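You operate a simulated robot arm through the tools that you are given. There is no shell and no other tool. Be economical: measure what you need, move in short steps, check, and stop when the job is done.

You are at the controls of a simulated two-armed robot. One attempt, no reset.

JOB
Pick up the clean can from the top of the blue cabinet with one hand, pass it to the other hand and put it on the top of the short bench. Set down upright: clean can.

The check looks at the end state, three seconds after you hand in, the way a careful person would. Anything else that was tipped, shoved, dropped, spilled or broken makes it a failure.

ROBOT AND FRAMES
Two 7-joint arms with two-finger grippers on one trunk, on a base that drives. Base frame: it is fixed to the floor where the robot stands at the start and does not move with it; the origin is under the middle of the robot, x ahead of it, y to its left, z up. Readings come in mm, degrees, newtons and seconds.
The left shoulder is at the start at [25, 216, 1106], the right one opposite. With the tool pointing down near the work surface each hand reaches from about 100 to 760 mm from the robot's upright axis, wherever it stands, measured 20 degrees to its own side. Places, roughly: top of the short bench [-3600, 2300, 700]. Payload 2.2 kg a hand.
Tool frame (each hand has its own): the origin (TCP) lies between the finger pads and is the grasp point; the fingertips stand 19 mm ahead of it; z points along the fingers, y is the line along which they close. The gripper opens to 116 mm. The gripper's body begins 70 mm behind the TCP.
Orientation is that of the tool frame in the base frame, as a unit quaternion [x, y, z, w]. With the fingers straight down and closing along the base's y, the tool's x points along the base's -x, its y along +y and its z along -z.

CONTROLS
- The arms move only by the tool servo_tool. It takes "left_rows", "right_rows" or both (then of equal length, played together; a hand with none holds still); each is one flat list of numbers, 6 for each row, row after row: the shift along the base's x, y, z in mm, then the turn, a rotation vector about the base's x, y, z in degrees. In form: [x, y, z, ax, ay, az, x, y, z, ax, ay, az, ...]. A call has 1 to 12 rows; each row is the pose to reach, as a shift and turn from the pose commanded when the call began. "left_claw" and "right_claw" are, for a hand that has rows, the gripper command, from -1 (shut) to 1 (fully open), values between in proportion, set as the call begins (left out, the last holds). Each row takes 0.2 s and may step no farther than 50 mm and 8.6 degrees from the row before; otherwise, or with a gripper value out of range, the whole call is refused. A pose out of reach is approached as far as the arm can. The call stops where the force on the tool passes 40 N (or 10 N more than at its start, if that is more) or the arm is blocked; 0.2 s more then pass. The fingers move at their own pace and stop on an object; they squeeze with about 42 N. The grip force told is the motor's: it shows also when the fingers shut on nothing. Time passes only in rows, and 0.2 s behind the last, so rows that repeat a pose let the fingers close. The reply holds the time, the measured pose of the TCP, the force on the tool along the base axes, the opening and the grip force, in the units named above and with some noise, with the torque about the TCP (base axes, N m) and any sound that the robot's microphone picked up.
- Cameras (640 x 400 px; columns grow to the right, rows downward): "scene" is now at [138.6, 25.7, 1290.8]; the picture's right is [0.17, -0.99, -0.00], its down [-0.46, -0.08, -0.89] and it looks along [0.87, 0.15, -0.46] (base axes); focal length 252 px, centre (320, 200). "left" rides on the left gripper at [69, 15, -97] in its tool frame; the picture's right is [-0.21, 0.98, 0.00], its down [-0.76, -0.17, -0.63] and it looks along [-0.62, -0.14, 0.77] (tool axes); focal length 251 px, centre (320, 200). "right" rides on the right gripper at [69, -15, -96] in its tool frame; the picture's right is [0.22, 0.98, 0.00], its down [-0.76, 0.17, -0.63] and it looks along [-0.62, 0.14, 0.77] (tool axes); focal length 251 px, centre (320, 200). There is no depth. A picture from a camera that has moved, and an enlarged one, comes with that camera's place and axes in the base frame and with its lens. The place of the scene camera against the robot may be out by one fixed shift of up to 18 mm in any direction.
- get_image(camera): a new picture of that camera. The clock stands still meanwhile.
- move_column(by): slides the trunk up (or, below 0, down) by that many mm; the arms and the scene camera ride with it, the base frame stays. It gives what a move gives, with no picture.
- roll_base(legs): drives the robot by 1 to 6 legs, each [ahead, left, turn to the left] in mm, mm and degrees, along the robot's own axes; the way and the turn of a leg run together, so that a leg with both is an arc; at most 1500 mm and 180 degrees a leg. The arms and the cameras ride along, it lands a little off, and it stops where it bumps. It gives what a move gives.
- turn_head(pan, tilt): turns the head with the scene camera to pan (to the left, within 80 degrees either way) and tilt (down, from -29 to 69), counted from straight ahead of the robot. It gives what a move gives.
- zoom(camera, box): a new picture of the part [left, top, right, bottom] of that camera's present view, enlarged. The clock stands still meanwhile.
- finish_job(): hands the job in; it is judged then, once.

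Work in short steps. Places have to be worked out from the pictures, the camera data and where the tool is seen: move nearer, look again, correct. Check each grasp and each placing, and mend what went wrong. You have 120 turns and 100 pictures in all, those below and enlarged ones among them. Open the grippers and draw the arms clear of the work before you hand the job in, unless the task says otherwise; then end with one line.

The tools are called after ">>>" by a JSON object that holds its "api" and its "payload". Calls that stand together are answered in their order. servo_tool: Moves the arms, as the interface text tells. Its arguments: {"type":"object","properties":{"left_rows":{"type":"array"},"left_claw":{"type":"number"},"right_rows":{"type":"array"},"right_claw":{"type":"number"}},"required":[]} The other tools are called the same way: move_column (by) slides the trunk up or down; roll_base (legs) drives the base; turn_head (pan, tilt) turns the head that bears the scene camera; get_image (camera) takes a picture; zoom (camera, box) takes an enlarged picture of a part of a camera's view; finish_job () hands the job in.

At the start:

```text
time: 0.0
left_tcp_pos: [518.8, 242.0, 1082.8]
left_orientation: [0.0, 1.0, 0.001, -0.001]
left_force: [0.5, -1.1, 0.2]
left_wrist_torque: [-0.02, -0.01, 0.0]
left_gripper_width: 115.9
left_gripper_force: 0.0
right_tcp_pos: [548.5, -218.5, 1048.3]
right_orientation: [0.001, 1.0, 0.0, -0.001]
right_force: [-0.3, 0.1, 0.2]
right_wrist_torque: [0.0, -0.02, -0.02]
right_gripper_width: 116.0
right_gripper_force: 0.1
trunk travel left (down, up): [-250.0, 240.0]
robot x, y, heading: [2.8, 1.2, -0.1]
head pan, tilt: [9.6, 27.3]
```

scene: 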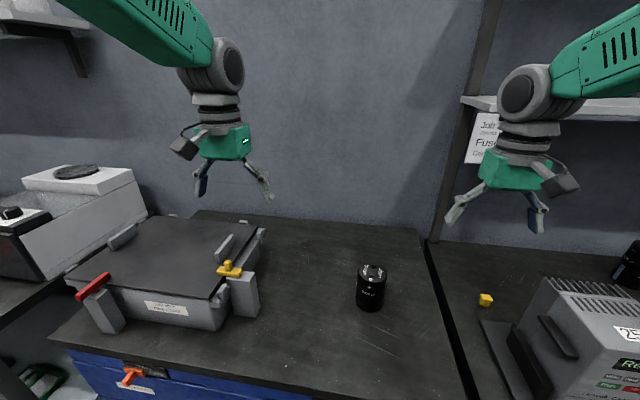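
right: 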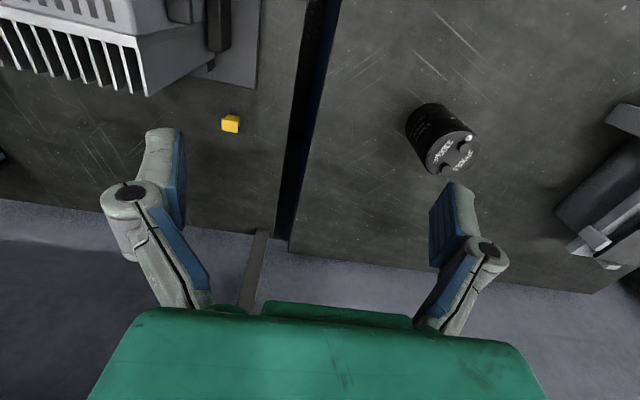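
left: 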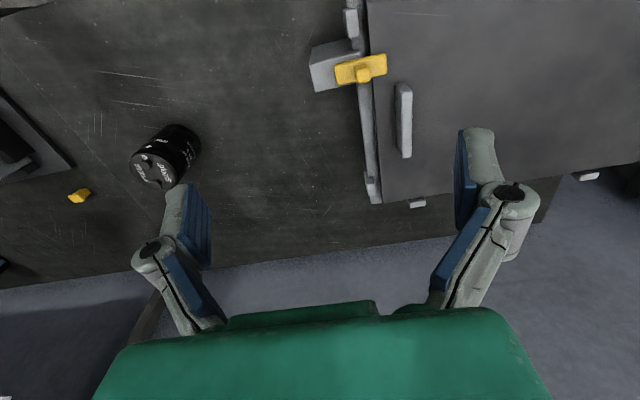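

The black can looks to be near [600, -23, 805] by triangulating the scene and right views. I'll take closer looks at it and at the whole area.

>>> {"api": "zoom", "payload": {"camera": "scene", "box": [320, 240, 420, 330]}}

>>> {"api": "zoom", "payload": {"camera": "right", "box": [380, 80, 500, 200]}}

>>> {"api": "zoom", "payload": {"camera": "left", "box": [110, 100, 230, 210]}}

```text
4.44 times, centred on (370, 285) of scene
camera zoom: at [138.6, 25.7, 1290.8], right [0.17, -0.99, 0.0], down [-0.46, -0.08, -0.89], along [0.87, 0.15, -0.46], focal length 1118 px, centre (98, -178)
```

zoom: 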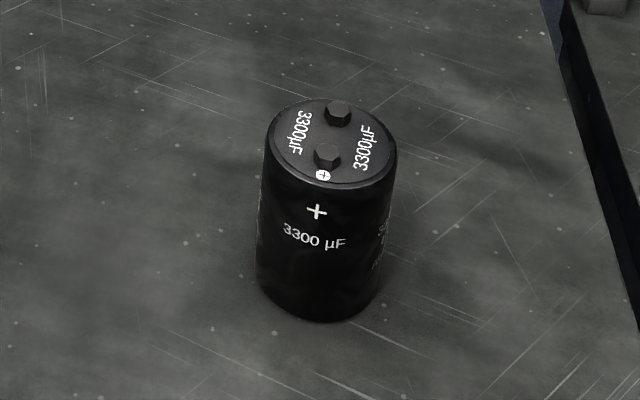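

```text
3.33 times, centred on (440, 140) of right
camera zoom: at [478.6, -234.4, 1145.7], right [-0.22, 0.98, 0.0], down [0.76, 0.17, 0.63], along [0.62, 0.14, -0.78], focal length 838 px, centre (-80, 400)
```

zoom: 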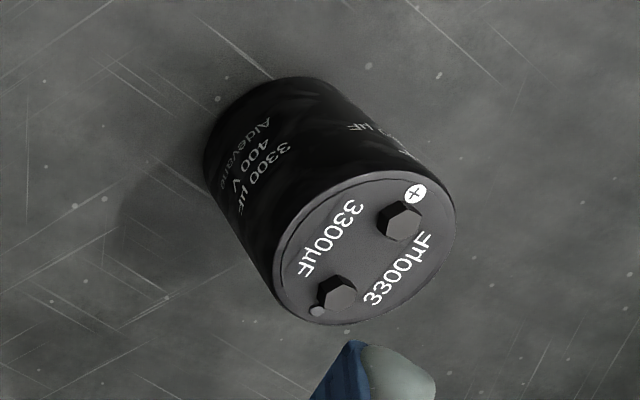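

```text
3.64 times, centred on (170, 155) of left
camera zoom: at [449.7, 256.4, 1178.9], right [0.21, 0.98, 0.0], down [0.76, -0.17, 0.63], along [0.62, -0.14, -0.78], focal length 914 px, centre (866, 364)
```

zoom: 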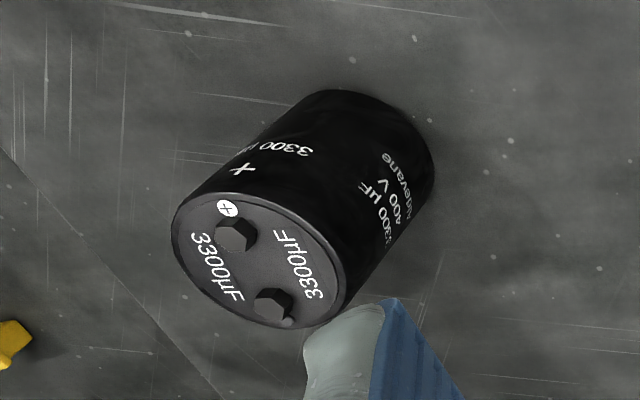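

The can stands about at [597, -28], top near z 857, table near 757, diameter about 70. Before picking I look around for the bench and the route.

>>> {"api": "turn_head", "payload": {"pan": 80, "tilt": 15}}

>>> {"api": "get_image", "payload": {"camera": "scene"}}

>>> {"api": "turn_head", "payload": {"pan": -80, "tilt": 15}}

>>> {"api": "get_image", "payload": {"camera": "scene"}}

>>> {"api": "turn_head", "payload": {"pan": 0, "tilt": 50}}

>>> {"api": "get_image", "payload": {"camera": "scene"}}

```text
time: 1.4
left_tcp_pos: [515.2, 240.6, 1084.1]
left_orientation: [0.0, 1.0, 0.0, 0.0]
left_force: [0.6, -0.4, 0.4]
left_wrist_torque: [-0.02, 0.01, 0.0]
left_gripper_width: 115.8
left_gripper_force: 0.0
right_tcp_pos: [545.1, -218.4, 1050.2]
right_orientation: [0.0, 1.0, 0.0, 0.0]
right_force: [-0.3, 0.4, -0.5]
right_wrist_torque: [0.02, 0.01, -0.01]
right_gripper_width: 115.9
right_gripper_force: 0.1
trunk travel left (down, up): [-250.0, 240.0]
robot x, y, heading: [1.2, -2.8, 0.2]
head pan, tilt: [80.0, 15.0]
```

```text
93 pictures are left
camera scene: at [64.8, 102.5, 1311.1], right [0.98, -0.17, 0.0], down [-0.05, -0.25, -0.97], along [0.17, 0.95, -0.26], focal length 252 px, centre (320, 200)
```

scene: 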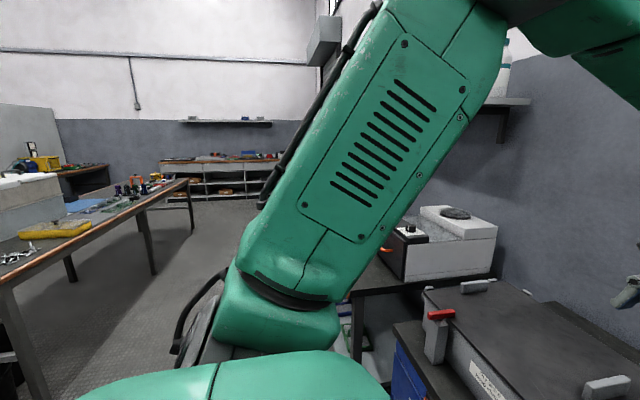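

```text
time: 3.9
left_tcp_pos: [516.4, 241.2, 1084.2]
left_orientation: [0.0, 1.0, -0.001, 0.0]
left_force: [0.7, 0.2, -0.3]
left_wrist_torque: [-0.01, 0.03, 0.01]
left_gripper_width: 116.3
left_gripper_force: 0.1
right_tcp_pos: [544.2, -218.8, 1049.8]
right_orientation: [0.0, 1.0, 0.001, 0.0]
right_force: [0.5, 0.3, -0.1]
right_wrist_torque: [0.0, 0.0, 0.02]
right_gripper_width: 115.9
right_gripper_force: 0.1
trunk travel left (down, up): [-250.0, 240.0]
robot x, y, heading: [-1.1, 0.2, 0.0]
head pan, tilt: [-80.0, 15.0]
```

```text
92 pictures are left
camera scene: at [64.7, -81.6, 1311.0], right [-0.98, -0.17, 0.0], down [-0.05, 0.26, -0.97], along [0.17, -0.95, -0.26], focal length 252 px, centre (320, 200)
```

scene: 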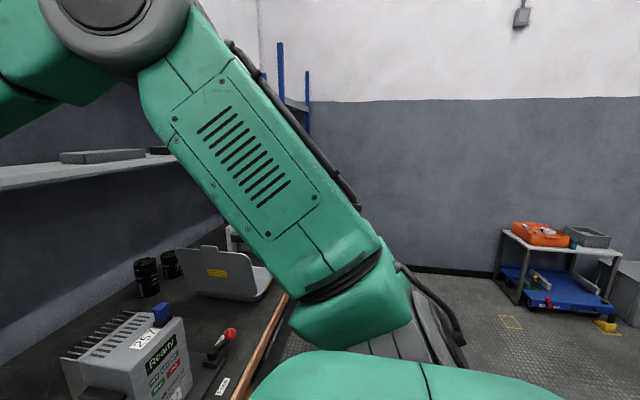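

```text
time: 5.4
left_tcp_pos: [516.7, 240.4, 1084.3]
left_orientation: [0.0, 1.0, 0.0, 0.001]
left_force: [-0.1, 0.6, 0.1]
left_wrist_torque: [-0.01, 0.02, 0.05]
left_gripper_width: 116.0
left_gripper_force: 0.2
right_tcp_pos: [545.0, -219.0, 1051.4]
right_orientation: [0.0, 1.0, 0.0, 0.001]
right_force: [-0.2, -0.5, -0.2]
right_wrist_torque: [-0.01, -0.01, 0.0]
right_gripper_width: 115.9
right_gripper_force: 0.1
trunk travel left (down, up): [-250.0, 240.0]
robot x, y, heading: [0.0, -0.6, -0.0]
head pan, tilt: [0.0, 50.0]
```

```text
91 pictures are left
camera scene: at [125.3, 10.4, 1257.1], right [0.0, -1.0, 0.0], down [-0.77, 0.0, -0.64], along [0.64, 0.0, -0.77], focal length 252 px, centre (320, 200)
```

scene: 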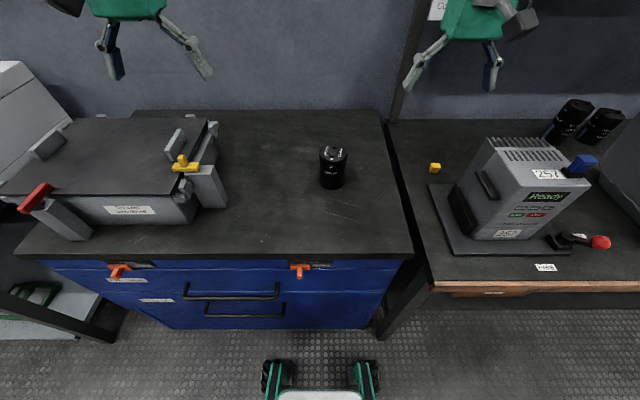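

Only one can stands on the blue cabinet (two others are on the right bench). I move the right hand above it at z 950 while yawing +90° so it closes along x, with its camera to the right.

>>> {"api": "servo_tool", "payload": {"right_rows": [4.7, 17.4, -9, 0, 0, 8.2, 9.4, 34.8, -18, 0, 0, 16.4, 14.1, 52.2, -27, 0, 0, 24.6, 18.8, 69.6, -36, 0, 0, 32.8, 23.5, 87, -45, 0, 0, 41, 28.2, 104.4, -54, 0, 0, 49.2, 32.9, 121.8, -63, 0, 0, 57.4, 37.6, 139.2, -72, 0, 0, 65.6, 42.3, 156.6, -81, 0, 0, 73.8, 47, 174, -90, 0, 0, 82, 52, 191, -100, 0, 0, 90], "right_claw": 1}}

>>> {"api": "get_image", "payload": {"camera": "right"}}

>>> {"api": "get_image", "payload": {"camera": "scene"}}

```text
time: 7.8
left_tcp_pos: [516.1, 243.3, 1083.5]
left_orientation: [0.0, 1.0, -0.001, 0.0]
left_force: [-0.5, -0.3, 0.0]
left_wrist_torque: [-0.03, -0.02, 0.0]
left_gripper_width: 116.1
left_gripper_force: 0.1
right_tcp_pos: [598.1, -25.9, 948.6]
right_orientation: [0.709, -0.706, -0.001, 0.0]
right_force: [-0.2, -0.2, -0.4]
right_wrist_torque: [-0.01, 0.02, 0.03]
right_gripper_width: 115.9
right_gripper_force: 0.0
trunk travel left (down, up): [-250.0, 240.0]
robot x, y, heading: [2.8, -1.6, -0.0]
head pan, tilt: [0.0, 50.0]
```

```text
90 pictures are left
camera right: at [612.4, -95.7, 1046.3], right [-0.98, -0.22, 0.0], down [-0.17, 0.75, 0.63], along [-0.14, 0.62, -0.77], focal length 251 px, centre (320, 200)
```

right: 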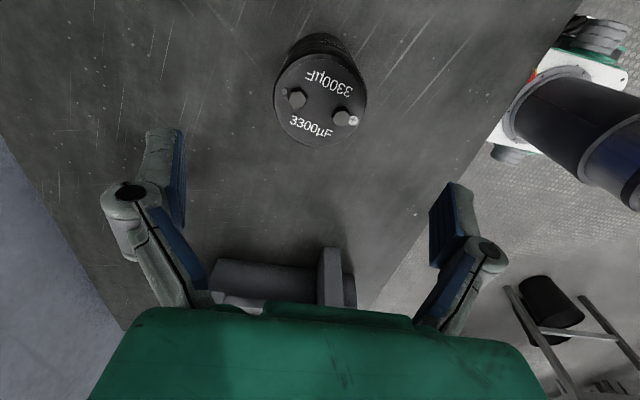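

```text
89 pictures are left
camera scene: at [126.5, 12.6, 1256.9], right [0.0, -1.0, 0.0], down [-0.77, 0.0, -0.64], along [0.64, 0.0, -0.77], focal length 252 px, centre (320, 200)
```

scene: 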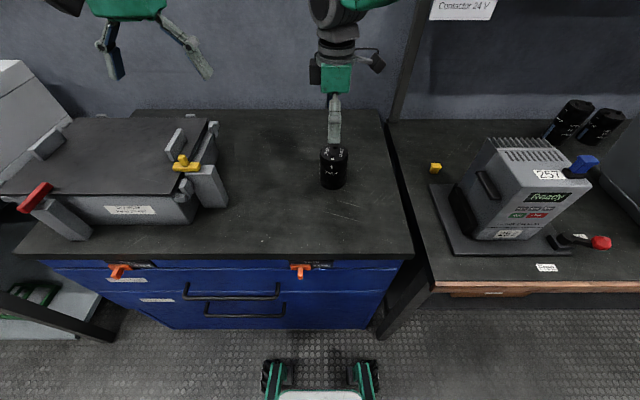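

The right view puts the can's top at about [599, -35]. I shift y by -7, descend to z 900 and check again.

>>> {"api": "servo_tool", "payload": {"right_rows": [1, -7, -25, 0, 0, 0, 1, -7, -48, 0, 0, 0]}}

>>> {"api": "get_image", "payload": {"camera": "right"}}

>>> {"api": "zoom", "payload": {"camera": "left", "box": [60, 60, 300, 210]}}

```text
time: 8.4
left_tcp_pos: [516.7, 241.9, 1083.3]
left_orientation: [0.0, 1.0, 0.0, 0.001]
left_force: [-1.1, 0.2, 0.0]
left_wrist_torque: [-0.02, 0.03, 0.0]
left_gripper_width: 115.8
left_gripper_force: 0.0
right_tcp_pos: [598.1, -32.9, 902.6]
right_orientation: [0.707, -0.707, -0.001, 0.0]
right_force: [1.2, -0.4, 0.1]
right_wrist_torque: [0.02, -0.01, -0.04]
right_gripper_width: 116.0
right_gripper_force: 0.1
trunk travel left (down, up): [-250.0, 240.0]
robot x, y, heading: [-1.6, 0.5, 0.2]
head pan, tilt: [0.0, 50.0]
```

```text
88 pictures are left
camera right: at [613.1, -103.2, 998.8], right [-0.98, -0.22, 0.0], down [-0.17, 0.75, 0.63], along [-0.14, 0.62, -0.77], focal length 251 px, centre (320, 200)
```

right: 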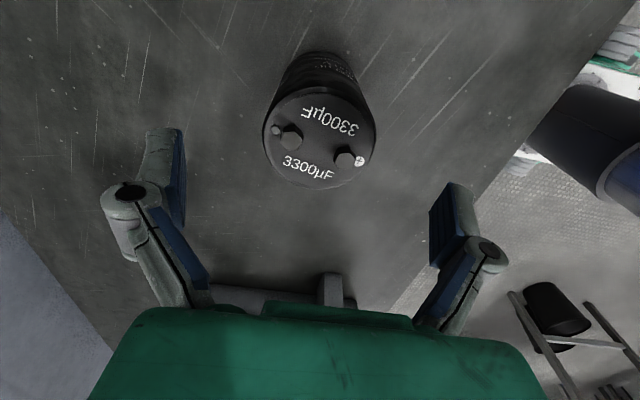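

```text
2.67 times, centred on (180, 135) of left
camera zoom: at [446.4, 257.5, 1179.9], right [0.21, 0.98, 0.0], down [0.76, -0.17, 0.63], along [0.62, -0.14, -0.77], focal length 670 px, centre (693, 373)
```

zoom: 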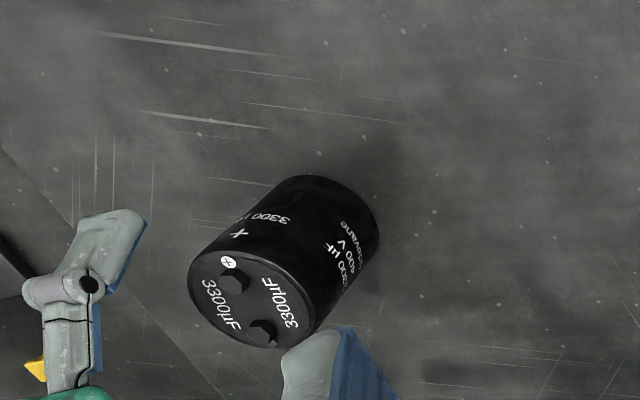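

Refined: can axis at about [598.5, -36], top near 859. I go down to z 830 and close.

>>> {"api": "servo_tool", "payload": {"right_rows": [0, -3, -25, 0, 0, 0, 0, -3, -50, 0, 0, 0, 0, -3, -72, 0, 0, 0]}}

>>> {"api": "get_image", "payload": {"camera": "right"}}

>>> {"api": "get_image", "payload": {"camera": "left"}}

```text
time: 9.2
left_tcp_pos: [516.8, 242.5, 1084.0]
left_orientation: [-0.001, 1.0, -0.001, 0.0]
left_force: [-0.4, -0.8, 0.1]
left_wrist_torque: [0.0, 0.05, 0.02]
left_gripper_width: 116.0
left_gripper_force: 0.1
right_tcp_pos: [597.7, -36.0, 830.5]
right_orientation: [0.708, -0.706, -0.002, 0.0]
right_force: [0.1, 0.0, 0.6]
right_wrist_torque: [-0.01, 0.0, -0.01]
right_gripper_width: 115.9
right_gripper_force: 0.2
trunk travel left (down, up): [-250.0, 240.0]
robot x, y, heading: [-1.5, -1.1, -0.2]
head pan, tilt: [0.0, 50.0]
```

```text
86 pictures are left
camera right: at [613.5, -106.6, 926.6], right [-0.98, -0.22, 0.0], down [-0.17, 0.75, 0.63], along [-0.14, 0.62, -0.77], focal length 251 px, centre (320, 200)
```

right: 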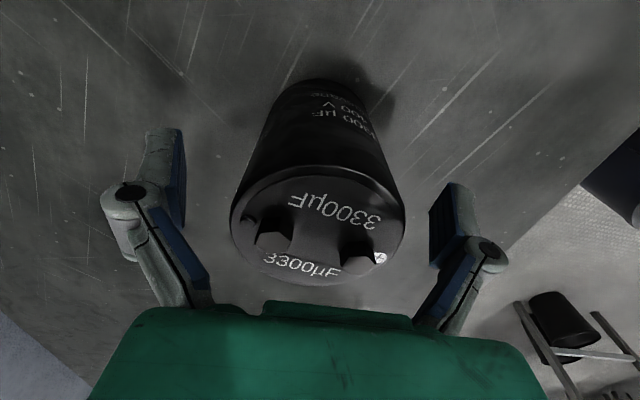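

```text
85 pictures are left
camera left: at [446.6, 257.7, 1179.9], right [0.21, 0.98, 0.0], down [0.76, -0.17, 0.63], along [0.62, -0.14, -0.77], focal length 251 px, centre (320, 200)
```

left: 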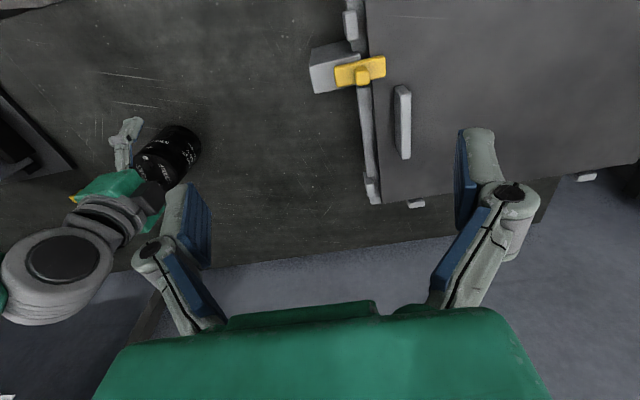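

The fingers straddle the can and it's centred within a few mm. Closing now.

>>> {"api": "servo_tool", "payload": {"right_rows": [0, -1, 0, 0, 0, 0, 0, -1, 0, 0, 0, 0, 0, -1, 0, 0, 0, 0, 0, -1, 0, 0, 0, 0], "right_claw": -1}}

>>> {"api": "get_image", "payload": {"camera": "right"}}

```text
time: 10.2
left_tcp_pos: [516.4, 242.7, 1083.2]
left_orientation: [0.001, 1.0, -0.001, 0.001]
left_force: [1.0, -0.5, 0.4]
left_wrist_torque: [-0.03, 0.03, 0.02]
left_gripper_width: 115.9
left_gripper_force: 0.1
right_tcp_pos: [598.6, -37.4, 831.7]
right_orientation: [-0.707, 0.707, 0.001, 0.0]
right_force: [-0.9, 1.3, 0.4]
right_wrist_torque: [0.06, -0.12, 0.03]
right_gripper_width: 69.7
right_gripper_force: 42.0
trunk travel left (down, up): [-250.0, 240.0]
robot x, y, heading: [0.2, 0.7, 0.2]
head pan, tilt: [0.0, 50.0]
```

```text
84 pictures are left
camera right: at [613.0, -107.6, 926.8], right [-0.98, -0.22, 0.0], down [-0.17, 0.76, 0.63], along [-0.14, 0.62, -0.77], focal length 251 px, centre (320, 200)
```

right: 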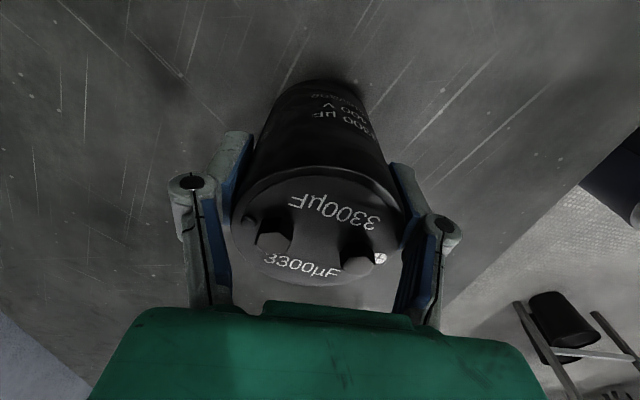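

The grip holds at 69.7 mm and 42 N. I lift gently.

>>> {"api": "servo_tool", "payload": {"right_rows": [0, 0, 10, 0, 0, 0, 0, 0, 30, 0, 0, 0, 0, 0, 60, 0, 0, 0, 0, 0, 95, 0, 0, 0, 0, 0, 130, 0, 0, 0, 0, 0, 170, 0, 0, 0]}}

>>> {"api": "get_image", "payload": {"camera": "right"}}

```text
time: 11.6
left_tcp_pos: [515.9, 242.6, 1084.8]
left_orientation: [0.001, 1.0, 0.0, 0.002]
left_force: [-0.3, 0.1, 0.8]
left_wrist_torque: [-0.03, -0.01, 0.0]
left_gripper_width: 116.1
left_gripper_force: 0.0
right_tcp_pos: [597.6, -37.6, 1001.9]
right_orientation: [0.707, -0.707, -0.001, 0.0]
right_force: [-0.3, -0.6, -4.9]
right_wrist_torque: [-0.03, -0.02, 0.0]
right_gripper_width: 69.6
right_gripper_force: 41.7
trunk travel left (down, up): [-250.0, 240.0]
robot x, y, heading: [-1.0, 2.3, 0.0]
head pan, tilt: [0.0, 50.0]
```

```text
83 pictures are left
camera right: at [612.1, -107.8, 1098.3], right [-0.98, -0.22, 0.0], down [-0.17, 0.76, 0.63], along [-0.14, 0.62, -0.77], focal length 251 px, centre (320, 200)
```

right: 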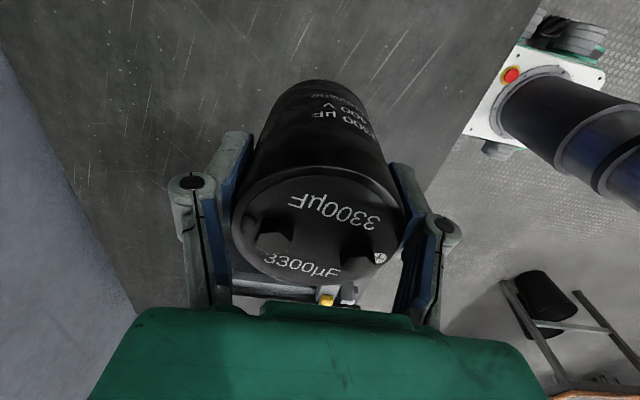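

Lifted (about 0.5 kg). For the handover the left fingers need more room below, so I set it back exactly where it was and will regrip about 15 mm higher.

>>> {"api": "servo_tool", "payload": {"right_rows": [0, 0, -45, 0, 0, 0, 0, 0, -90, 0, 0, 0, 0, 0, -130, 0, 0, 0, 0, 0, -155, 0, 0, 0, 0, 0, -165, 0, 0, 0, 0, 0, -169.5, 0, 0, 0]}}

>>> {"api": "servo_tool", "payload": {"right_rows": [0, 0, 0, 0, 0, 0, 0, 0, 0, 0, 0, 0, 0, 0, 5, 0, 0, 0, 0, 0, 15, 0, 0, 0], "right_claw": 1}}

>>> {"api": "get_image", "payload": {"camera": "right"}}

```text
time: 13.0
left_tcp_pos: [516.2, 242.3, 1084.9]
left_orientation: [0.0, 1.0, 0.0, 0.001]
left_force: [0.2, 0.1, 0.2]
left_wrist_torque: [0.02, 0.01, 0.01]
left_gripper_width: 116.1
left_gripper_force: 0.0
right_tcp_pos: [599.2, -37.3, 830.2]
right_orientation: [-0.706, 0.708, 0.001, 0.0]
right_force: [-0.2, 0.1, -4.6]
right_wrist_torque: [-0.03, -0.01, -0.02]
right_gripper_width: 69.6
right_gripper_force: 42.2
trunk travel left (down, up): [-250.0, 240.0]
robot x, y, heading: [1.7, -4.1, -0.2]
head pan, tilt: [0.0, 50.0]
```

```text
time: 14.0
left_tcp_pos: [515.1, 241.9, 1083.6]
left_orientation: [-0.001, 1.0, 0.0, 0.0]
left_force: [0.4, 0.2, 0.1]
left_wrist_torque: [-0.01, 0.01, -0.01]
left_gripper_width: 116.0
left_gripper_force: 0.0
right_tcp_pos: [597.8, -38.6, 846.2]
right_orientation: [0.707, -0.707, -0.001, 0.001]
right_force: [1.0, -0.6, -0.5]
right_wrist_torque: [0.0, 0.04, 0.01]
right_gripper_width: 115.8
right_gripper_force: 0.0
trunk travel left (down, up): [-250.0, 240.0]
robot x, y, heading: [-0.3, -1.6, 0.1]
head pan, tilt: [0.0, 50.0]
```

```text
82 pictures are left
camera right: at [612.6, -107.5, 942.8], right [-0.98, -0.22, 0.0], down [-0.17, 0.76, 0.63], along [-0.14, 0.62, -0.77], focal length 251 px, centre (320, 200)
```

right: 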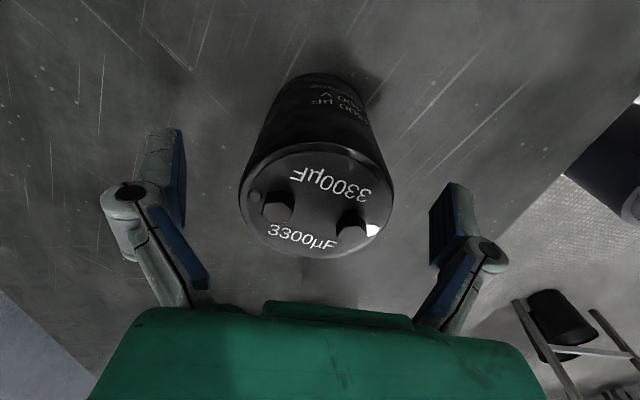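

It stands upright; regrip here and lift again.

>>> {"api": "servo_tool", "payload": {"right_rows": [0, 0, 0, 0, 0, 0, 0, 0, 0, 0, 0, 0, 0, 0, 0, 0, 0, 0, 0, 0, 10, 0, 0, 0, 0, 0, 35, 0, 0, 0, 0, 0, 75, 0, 0, 0, 0, 0, 120, 0, 0, 0, 0, 0, 165, 0, 0, 0, 0, 0, 205, 0, 0, 0], "right_claw": -1}}

>>> {"api": "get_image", "payload": {"camera": "right"}}

```text
time: 16.0
left_tcp_pos: [515.9, 242.2, 1084.5]
left_orientation: [0.0, 1.0, -0.001, 0.001]
left_force: [-0.5, 0.8, 0.8]
left_wrist_torque: [-0.04, 0.01, 0.0]
left_gripper_width: 116.3
left_gripper_force: 0.0
right_tcp_pos: [597.0, -35.6, 1053.5]
right_orientation: [0.708, -0.707, -0.002, 0.0]
right_force: [-0.5, -0.8, -4.8]
right_wrist_torque: [-0.03, -0.01, 0.0]
right_gripper_width: 68.4
right_gripper_force: 41.7
trunk travel left (down, up): [-250.0, 240.0]
robot x, y, heading: [-0.7, 0.5, -0.3]
head pan, tilt: [0.0, 50.0]
```

```text
81 pictures are left
camera right: at [612.9, -106.3, 1148.8], right [-0.98, -0.22, 0.0], down [-0.17, 0.76, 0.63], along [-0.14, 0.62, -0.77], focal length 251 px, centre (320, 200)
```

right: 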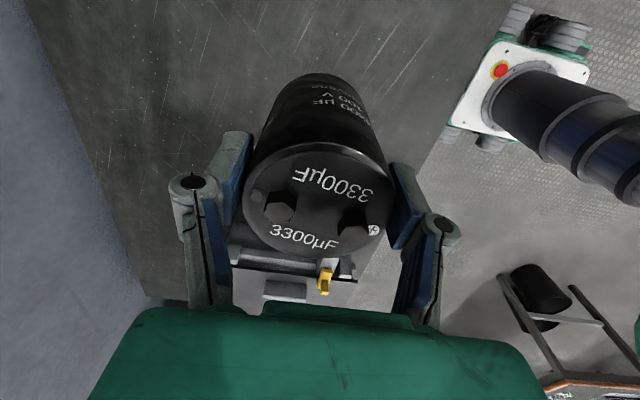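

The can is held with room beneath. Now the left hand: yaw -90° and shift to x 597, staying out to the left.

>>> {"api": "servo_tool", "payload": {"left_rows": [8, 0, 2, 0, 0, -8.2, 16, 0, 4, 0, 0, -16.4, 24, 0, 6, 0, 0, -24.6, 32, 0, 8, 0, 0, -32.8, 40, 0, 10, 0, 0, -41, 48, 0, 12, 0, 0, -49.2, 56, 0, 14, 0, 0, -57.4, 64, 0, 16, 0, 0, -65.6, 70, 0, 18, 0, 0, -73.8, 76, 0, 20, 0, 0, -82, 81, 0, 22, 0, 0, -90], "left_claw": 1}}

>>> {"api": "servo_tool", "payload": {"left_rows": [0, 0, 0, -8.4, 0, 0, 0, 0, 0, -16.8, 0, 0, 0, -5, 0, -25.2, 0, 0, 0, -10, 0, -33.6, 0, 0, 0, -15, 0, -42, 0, 0, 0, -20, 0, -50, 0, 0]}}

>>> {"api": "turn_head", "payload": {"pan": 5, "tilt": 25}}

>>> {"api": "get_image", "payload": {"camera": "scene"}}

>>> {"api": "get_image", "payload": {"camera": "left"}}

```text
time: 18.4
left_tcp_pos: [598.2, 243.3, 1105.2]
left_orientation: [0.708, 0.706, -0.002, 0.001]
left_force: [-0.9, 0.1, -0.4]
left_wrist_torque: [-0.04, 0.01, 0.02]
left_gripper_width: 115.8
left_gripper_force: 0.0
right_tcp_pos: [599.0, -36.7, 1051.4]
right_orientation: [0.707, -0.707, -0.001, 0.001]
right_force: [0.0, 0.4, -5.1]
right_wrist_torque: [0.01, -0.01, 0.01]
right_gripper_width: 68.4
right_gripper_force: 41.8
trunk travel left (down, up): [-250.0, 240.0]
robot x, y, heading: [-3.0, -1.4, 0.1]
head pan, tilt: [0.0, 50.0]
```

```text
time: 19.8
left_tcp_pos: [597.5, 223.5, 1105.0]
left_orientation: [0.639, 0.641, -0.3, 0.3]
left_force: [0.3, -0.4, 0.2]
left_wrist_torque: [-0.03, 0.05, 0.02]
left_gripper_width: 116.1
left_gripper_force: 0.1
right_tcp_pos: [599.2, -35.3, 1050.2]
right_orientation: [-0.707, 0.707, 0.001, 0.0]
right_force: [0.0, -0.2, -5.3]
right_wrist_torque: [-0.04, 0.01, 0.03]
right_gripper_width: 68.5
right_gripper_force: 41.6
trunk travel left (down, up): [-250.0, 240.0]
robot x, y, heading: [-0.8, 0.6, 0.1]
head pan, tilt: [0.0, 50.0]
```

```text
time: 20.7
left_tcp_pos: [597.4, 222.4, 1104.8]
left_orientation: [0.64, 0.641, -0.3, 0.3]
left_force: [0.1, 0.1, 0.9]
left_wrist_torque: [0.02, 0.0, 0.01]
left_gripper_width: 116.2
left_gripper_force: 0.1
right_tcp_pos: [599.6, -36.3, 1052.2]
right_orientation: [0.707, -0.707, -0.001, 0.0]
right_force: [0.1, 0.6, -5.3]
right_wrist_torque: [-0.07, 0.01, 0.03]
right_gripper_width: 69.0
right_gripper_force: 41.8
trunk travel left (down, up): [-250.0, 240.0]
robot x, y, heading: [0.6, -2.1, 0.2]
head pan, tilt: [5.0, 25.0]
```

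```text
80 pictures are left
camera scene: at [142.0, 21.4, 1294.2], right [0.09, -1.0, 0.0], down [-0.43, -0.04, -0.9], along [0.9, 0.08, -0.43], focal length 252 px, centre (320, 200)
```

scene: 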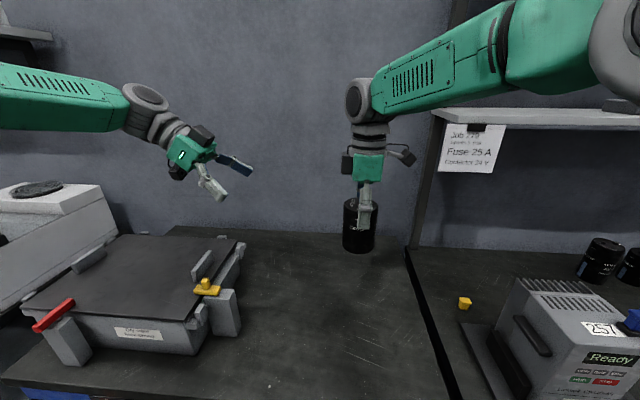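

```text
79 pictures are left
camera left: at [612.0, 340.8, 1114.0], right [0.98, -0.14, 0.16], down [-0.16, 0.0, 0.99], along [-0.14, -0.99, -0.02], focal length 251 px, centre (320, 200)
```

left: 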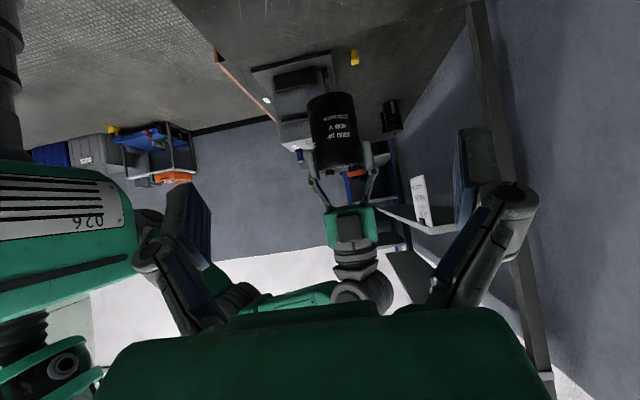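

The left camera shows the can's bottom near z 968, top near 1066 and the right fingertips at about 1032. The left grasp point will be [598, -36, 1001]. I go to a pre-grasp 130 mm back along the tool axis.

>>> {"api": "servo_tool", "payload": {"left_rows": [0, -40, -5, 0, 0, 0, 0, -80, -10, 0, 0, 0, 0, -120, -15, 0, 0, 0, 1, -159, -20, 0, 0, 0]}}

>>> {"api": "get_image", "payload": {"camera": "left"}}

>>> {"api": "zoom", "payload": {"camera": "scene", "box": [200, 90, 440, 260]}}

```text
time: 21.7
left_tcp_pos: [599.7, 62.6, 1085.9]
left_orientation: [0.64, 0.64, -0.301, 0.299]
left_force: [-0.3, 0.3, -0.1]
left_wrist_torque: [0.04, 0.03, 0.05]
left_gripper_width: 115.9
left_gripper_force: 0.1
right_tcp_pos: [599.9, -37.8, 1051.3]
right_orientation: [0.707, -0.707, -0.001, -0.001]
right_force: [0.6, -0.6, -6.0]
right_wrist_torque: [0.0, 0.02, 0.0]
right_gripper_width: 68.5
right_gripper_force: 42.3
trunk travel left (down, up): [-250.0, 240.0]
robot x, y, heading: [1.7, 1.4, 0.1]
head pan, tilt: [5.0, 25.0]
```

```text
78 pictures are left
camera left: at [614.4, 180.6, 1094.4], right [0.98, -0.14, 0.16], down [-0.16, 0.0, 0.99], along [-0.14, -0.99, -0.02], focal length 251 px, centre (320, 200)
```

left: 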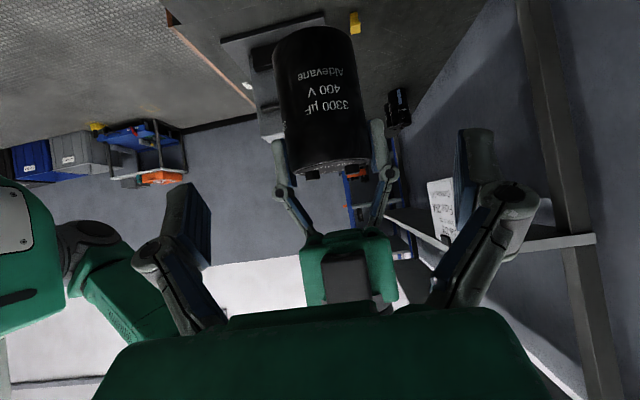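

```text
2.35 times, centred on (320, 175) of scene
camera zoom: at [142.8, 18.6, 1294.2], right [0.09, -1.0, 0.0], down [-0.43, -0.04, -0.9], along [0.9, 0.08, -0.43], focal length 592 px, centre (320, 259)
```

zoom: 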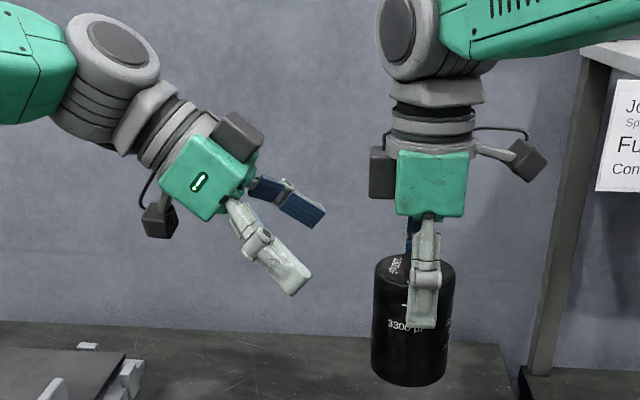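

At 50° the box on the left gripper would pass close to the one on the right gripper, so I tilt a further 5° and line up 120 mm back along the new axis. Then I approach to 40 mm short and look.

>>> {"api": "servo_tool", "payload": {"left_rows": [-1, 0, -15, -5, 0, 0, -1, -33, -38, -5, 0, 0, -1, -66, -61, -5, 0, 0]}}

>>> {"api": "get_image", "payload": {"camera": "left"}}

>>> {"api": "zoom", "payload": {"camera": "scene", "box": [240, 90, 440, 260]}}

```text
time: 22.5
left_tcp_pos: [598.1, -8.2, 1025.6]
left_orientation: [0.626, 0.628, -0.326, 0.327]
left_force: [-1.0, -0.6, 0.6]
left_wrist_torque: [0.02, 0.02, -0.03]
left_gripper_width: 116.0
left_gripper_force: 0.1
right_tcp_pos: [600.1, -41.0, 1050.7]
right_orientation: [0.707, -0.707, -0.003, -0.001]
right_force: [0.5, 0.1, -5.5]
right_wrist_torque: [-0.01, 0.01, 0.0]
right_gripper_width: 68.4
right_gripper_force: 42.1
trunk travel left (down, up): [-250.0, 240.0]
robot x, y, heading: [0.5, -0.1, 0.2]
head pan, tilt: [5.0, 25.0]
```

```text
76 pictures are left
camera left: at [612.3, 110.9, 1023.3], right [0.98, -0.12, 0.18], down [-0.17, 0.09, 0.98], along [-0.14, -0.99, 0.06], focal length 251 px, centre (320, 200)
```

left: 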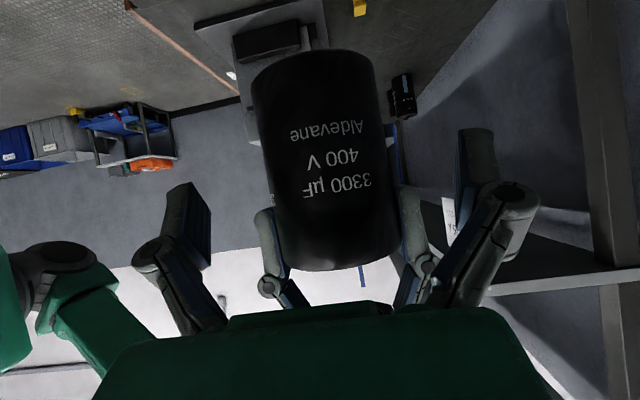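

```text
2.35 times, centred on (340, 175) of scene
camera zoom: at [142.9, 15.5, 1294.2], right [0.09, -1.0, 0.0], down [-0.43, -0.04, -0.9], along [0.9, 0.08, -0.43], focal length 592 px, centre (273, 259)
```

zoom: 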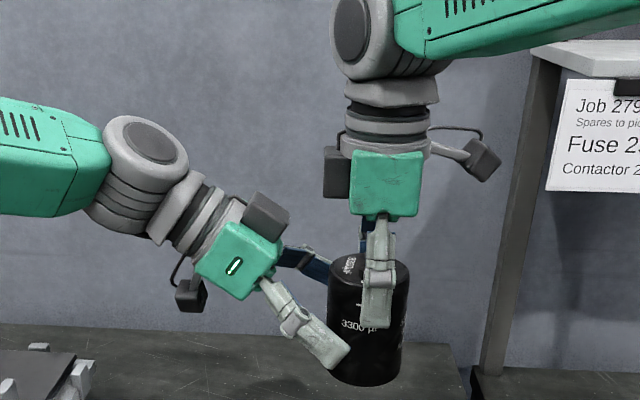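

Clear on all sides. The remaining shift relative to the right hand is about -31 in y and -24 in z; I advance and look.

>>> {"api": "servo_tool", "payload": {"left_rows": [1, -15, -12, 0, 0, 0, 1, -31, -24, 0, 0, 0]}}

>>> {"api": "get_image", "payload": {"camera": "left"}}

>>> {"api": "zoom", "payload": {"camera": "scene", "box": [240, 90, 440, 260]}}

>>> {"api": "get_image", "payload": {"camera": "right"}}

```text
time: 23.1
left_tcp_pos: [598.5, -33.1, 1001.2]
left_orientation: [0.626, 0.627, -0.328, 0.328]
left_force: [-0.4, -0.5, 0.2]
left_wrist_torque: [-0.01, -0.01, -0.01]
left_gripper_width: 116.0
left_gripper_force: 0.0
right_tcp_pos: [598.7, -35.3, 1050.5]
right_orientation: [-0.707, 0.707, 0.002, 0.0]
right_force: [-0.1, 0.7, -4.8]
right_wrist_torque: [0.01, -0.02, -0.02]
right_gripper_width: 68.2
right_gripper_force: 41.9
trunk travel left (down, up): [-250.0, 240.0]
robot x, y, heading: [-0.6, -5.0, 0.3]
head pan, tilt: [5.0, 25.0]
```

```text
74 pictures are left
camera left: at [613.4, 85.1, 998.8], right [0.98, -0.12, 0.18], down [-0.17, 0.09, 0.98], along [-0.14, -0.99, 0.07], focal length 251 px, centre (320, 200)
```

left: 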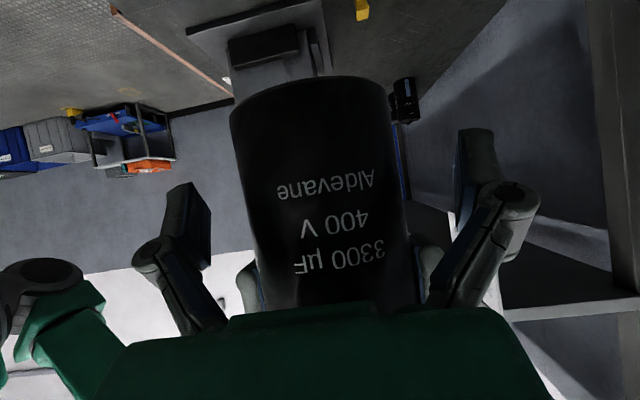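

```text
2.35 times, centred on (340, 175) of scene
camera zoom: at [142.9, 21.5, 1294.2], right [0.09, -1.0, 0.0], down [-0.43, -0.04, -0.9], along [0.9, 0.08, -0.43], focal length 592 px, centre (273, 259)
```

zoom: 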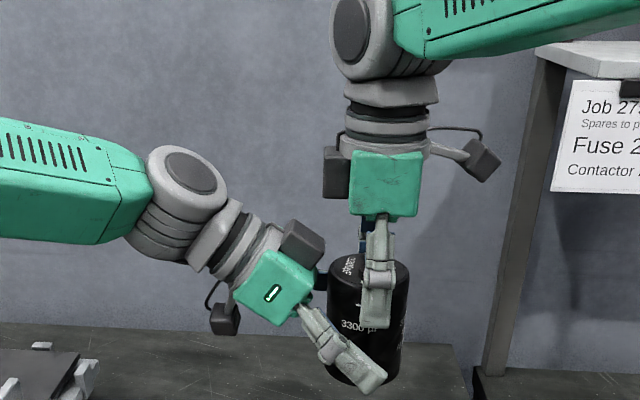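

```text
72 pictures are left
camera right: at [614.3, -105.7, 1147.8], right [-0.98, -0.22, 0.0], down [-0.17, 0.76, 0.63], along [-0.14, 0.62, -0.77], focal length 251 px, centre (320, 200)
```

right: 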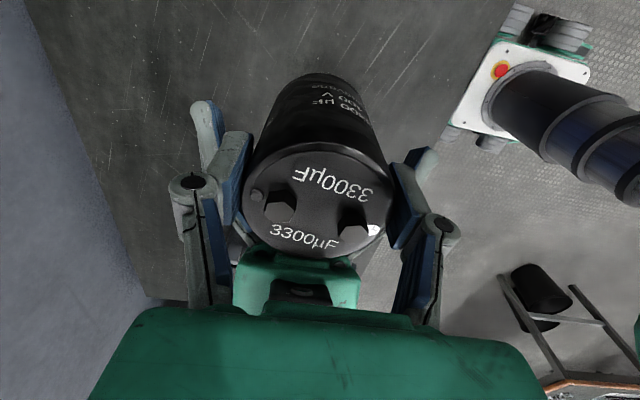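

The left fingers straddle the can's lower half with clearance below the right fingertips. Closing the left gripper.

>>> {"api": "servo_tool", "payload": {"left_rows": [0, -3, 0, 0, 0, 0, 0, -3, 0, 0, 0, 0, 0, -3, 0, 0, 0, 0, 0, -3, 0, 0, 0, 0], "left_claw": -1}}

>>> {"api": "get_image", "payload": {"camera": "left"}}

>>> {"api": "zoom", "payload": {"camera": "scene", "box": [240, 90, 440, 260]}}

```text
time: 24.1
left_tcp_pos: [599.2, -35.4, 1000.3]
left_orientation: [0.626, 0.627, -0.328, 0.327]
left_force: [6.5, 11.4, 0.4]
left_wrist_torque: [-0.58, -0.1, -0.05]
left_gripper_width: 68.6
left_gripper_force: 42.0
right_tcp_pos: [598.8, -36.9, 1051.3]
right_orientation: [-0.707, 0.707, 0.0, -0.001]
right_force: [-4.9, -12.1, -5.5]
right_wrist_torque: [-0.04, 0.38, 0.05]
right_gripper_width: 68.6
right_gripper_force: 41.6
trunk travel left (down, up): [-250.0, 240.0]
robot x, y, heading: [-1.4, 0.5, 0.2]
head pan, tilt: [5.0, 25.0]
```

```text
71 pictures are left
camera left: at [613.6, 82.5, 998.8], right [0.98, -0.12, 0.18], down [-0.17, 0.09, 0.98], along [-0.13, -0.99, 0.07], focal length 251 px, centre (320, 200)
```

left: 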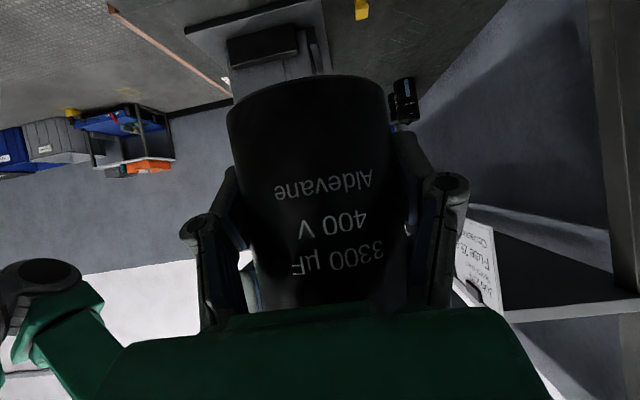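

```text
2.35 times, centred on (340, 175) of scene
camera zoom: at [142.4, 20.0, 1294.2], right [0.09, -1.0, 0.0], down [-0.43, -0.04, -0.9], along [0.9, 0.08, -0.43], focal length 592 px, centre (273, 259)
```

zoom: 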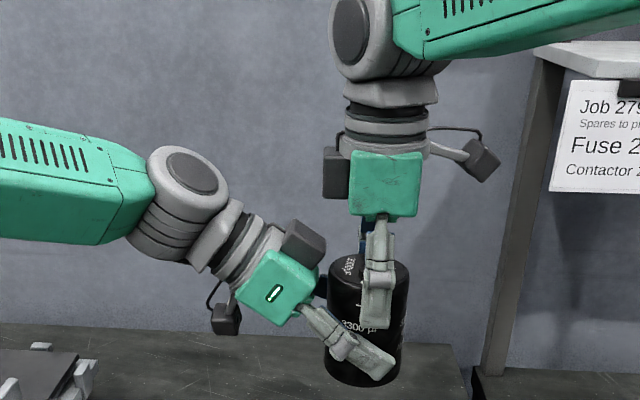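

Both hands hold it, with about 12 N of side load between them. I ease the left by +2.5 mm in y, then release the right.

>>> {"api": "servo_tool", "payload": {"left_rows": [0, 2.5, 0, 0, 0, 0, 0, 2.5, 0, 0, 0, 0]}}

```text
time: 24.7
left_tcp_pos: [599.0, -35.2, 1000.2]
left_orientation: [0.626, 0.627, -0.328, 0.328]
left_force: [12.7, 2.0, -0.5]
left_wrist_torque: [0.92, 0.61, 0.51]
left_gripper_width: 68.3
left_gripper_force: 41.8
right_tcp_pos: [597.4, -36.8, 1052.7]
right_orientation: [0.708, -0.707, -0.002, 0.0]
right_force: [-11.8, -0.9, -3.7]
right_wrist_torque: [-0.94, -0.01, -0.54]
right_gripper_width: 68.4
right_gripper_force: 42.3
trunk travel left (down, up): [-250.0, 240.0]
robot x, y, heading: [-2.9, -1.5, 0.1]
head pan, tilt: [5.0, 25.0]
```

Now there is an x load: the left is pushed toward +x. I ease it 1 mm that way.

>>> {"api": "servo_tool", "payload": {"left_rows": [1, -0.5, 0, 0, 0, 0, 1, -0.5, 0, 0, 0, 0]}}

```text
time: 25.3
left_tcp_pos: [599.2, -35.7, 1001.1]
left_orientation: [0.626, 0.627, -0.328, 0.328]
left_force: [8.5, 0.9, -0.3]
left_wrist_torque: [-0.28, -0.1, 0.22]
left_gripper_width: 68.2
left_gripper_force: 41.9
right_tcp_pos: [599.2, -36.4, 1051.5]
right_orientation: [0.708, -0.706, -0.002, 0.0]
right_force: [-8.8, -0.8, -3.2]
right_wrist_torque: [0.19, 0.5, -0.22]
right_gripper_width: 68.7
right_gripper_force: 42.2
trunk travel left (down, up): [-250.0, 240.0]
robot x, y, heading: [1.5, 2.5, -0.1]
head pan, tilt: [5.0, 25.0]
```

Good enough. I open the right hand and then raise it straight up.

>>> {"api": "servo_tool", "payload": {"right_rows": [0, 0, 0, 0, 0, 0, 0, 0, 0, 0, 0, 0, 0, 0, 0, 0, 0, 0], "right_claw": 1}}

>>> {"api": "zoom", "payload": {"camera": "scene", "box": [240, 90, 440, 260]}}

>>> {"api": "servo_tool", "payload": {"right_rows": [0, 0, 20, 0, 0, 0, 0, 0, 50, 0, 0, 0, 0, 0, 90, 0, 0, 0, 0, -40, 110, 0, 0, 0, 0, -85, 110, 0, 0, 0, -20, -130, 110, 0, 0, 0, -40, -175, 110, 0, 0, 0]}}

>>> {"api": "get_image", "payload": {"camera": "left"}}

>>> {"api": "get_image", "payload": {"camera": "scene"}}

```text
time: 26.1
left_tcp_pos: [598.3, -35.4, 1000.9]
left_orientation: [0.627, 0.626, -0.328, 0.326]
left_force: [0.2, 0.6, -0.5]
left_wrist_torque: [0.01, 0.03, -0.02]
left_gripper_width: 68.3
left_gripper_force: 41.8
right_tcp_pos: [599.5, -36.8, 1051.0]
right_orientation: [-0.706, 0.708, 0.001, 0.0]
right_force: [0.0, 0.0, 0.0]
right_wrist_torque: [0.01, 0.03, 0.04]
right_gripper_width: 116.0
right_gripper_force: 0.1
trunk travel left (down, up): [-250.0, 240.0]
robot x, y, heading: [4.2, -1.9, -0.2]
head pan, tilt: [5.0, 25.0]
```

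```text
2.35 times, centred on (340, 175) of scene
camera zoom: at [142.4, 19.8, 1294.2], right [0.09, -1.0, 0.0], down [-0.43, -0.04, -0.9], along [0.9, 0.08, -0.43], focal length 592 px, centre (273, 259)
```

zoom: 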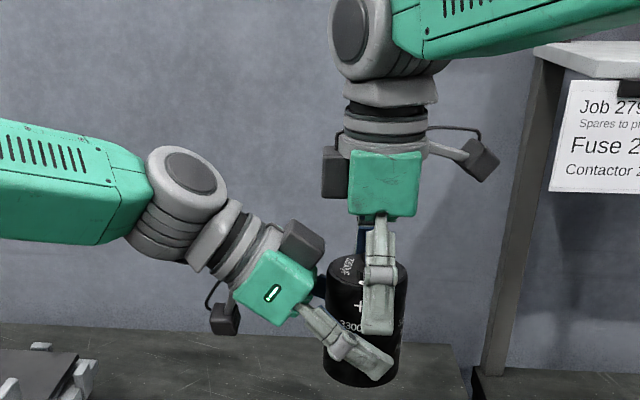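

```text
time: 27.7
left_tcp_pos: [598.5, -38.2, 1001.6]
left_orientation: [0.627, 0.627, -0.327, 0.327]
left_force: [0.5, -0.3, -0.9]
left_wrist_torque: [0.0, -0.01, 0.02]
left_gripper_width: 68.4
left_gripper_force: 42.2
right_tcp_pos: [557.9, -214.9, 1162.9]
right_orientation: [0.708, -0.706, -0.002, -0.001]
right_force: [-0.3, -0.7, 0.1]
right_wrist_torque: [0.02, -0.03, 0.03]
right_gripper_width: 116.2
right_gripper_force: 0.0
trunk travel left (down, up): [-250.0, 240.0]
robot x, y, heading: [5.2, -2.1, 0.2]
head pan, tilt: [5.0, 25.0]
```

```text
68 pictures are left
camera left: at [613.0, 81.2, 999.7], right [0.98, -0.12, 0.18], down [-0.17, 0.09, 0.98], along [-0.14, -0.99, 0.06], focal length 251 px, centre (320, 200)
```

left: 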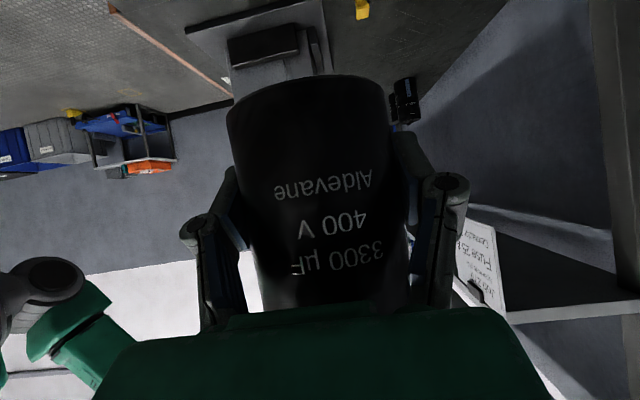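

```text
67 pictures are left
camera scene: at [140.6, 16.1, 1294.5], right [0.09, -1.0, 0.0], down [-0.42, -0.04, -0.9], along [0.9, 0.08, -0.43], focal length 252 px, centre (320, 200)
```

scene: 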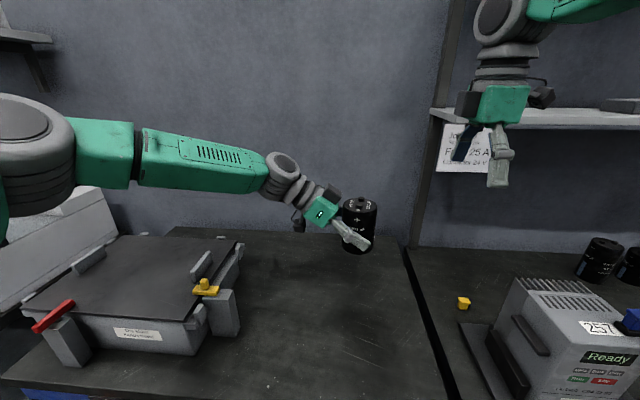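

Handover succeeded: the left holds the can upright and the right is clear. I draw both arms nearer and raise the can before driving.

>>> {"api": "servo_tool", "payload": {"left_rows": [-20, 0, 15, 0, 0, 0, -45, 0, 30, 0, 0, 0, -70, 5, 45, 0, 0, 0, -95, 10, 60, 0, 0, 0, -120, 15, 75, 0, 0, 0, -145, 20, 90, 0, 0, 0, -170, 25, 100, 0, 0, 0, -195, 30, 100, 0, 0, 0], "right_rows": [-20, -10, 0, 0, 0, 0, -45, -15, 0, 0, 0, 0, -70, -20, 0, 0, 0, 0, -95, -25, 0, 0, 0, 0, -120, -30, 0, 0, 0, 0, -145, -35, 0, 0, 0, 0, -170, -40, 0, 0, 0, 0, -195, -45, 0, 0, 0, 0]}}

>>> {"api": "get_image", "payload": {"camera": "left"}}

>>> {"api": "get_image", "payload": {"camera": "scene"}}

```text
time: 29.5
left_tcp_pos: [400.9, -9.1, 1102.4]
left_orientation: [0.627, 0.628, -0.326, 0.327]
left_force: [-0.4, 0.2, -5.4]
left_wrist_torque: [0.02, -0.01, 0.01]
left_gripper_width: 68.5
left_gripper_force: 41.8
right_tcp_pos: [361.1, -263.1, 1161.0]
right_orientation: [0.707, -0.707, -0.003, -0.002]
right_force: [-0.2, -0.4, -0.4]
right_wrist_torque: [0.05, -0.02, -0.03]
right_gripper_width: 115.9
right_gripper_force: 0.1
trunk travel left (down, up): [-250.0, 240.0]
robot x, y, heading: [-2.2, 1.6, 0.2]
head pan, tilt: [5.0, 25.0]
```

```text
66 pictures are left
camera left: at [416.0, 110.0, 1100.0], right [0.98, -0.12, 0.18], down [-0.17, 0.09, 0.98], along [-0.14, -0.99, 0.06], focal length 251 px, centre (320, 200)
```

left: 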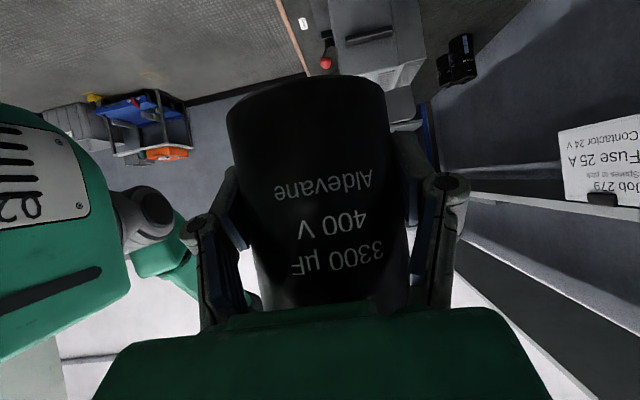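

```text
65 pictures are left
camera scene: at [137.5, 15.2, 1294.8], right [0.09, -1.0, 0.0], down [-0.42, -0.03, -0.91], along [0.9, 0.08, -0.42], focal length 252 px, centre (320, 200)
```

scene: 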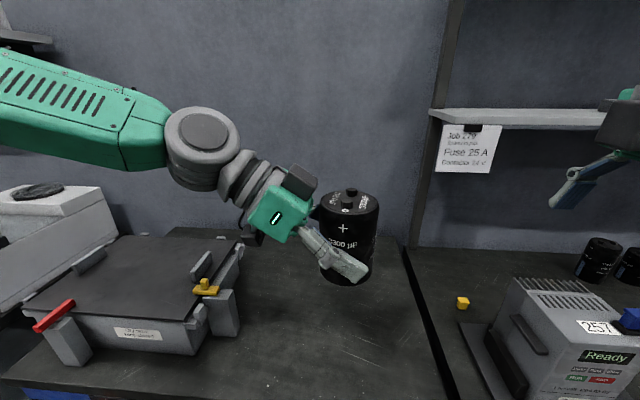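

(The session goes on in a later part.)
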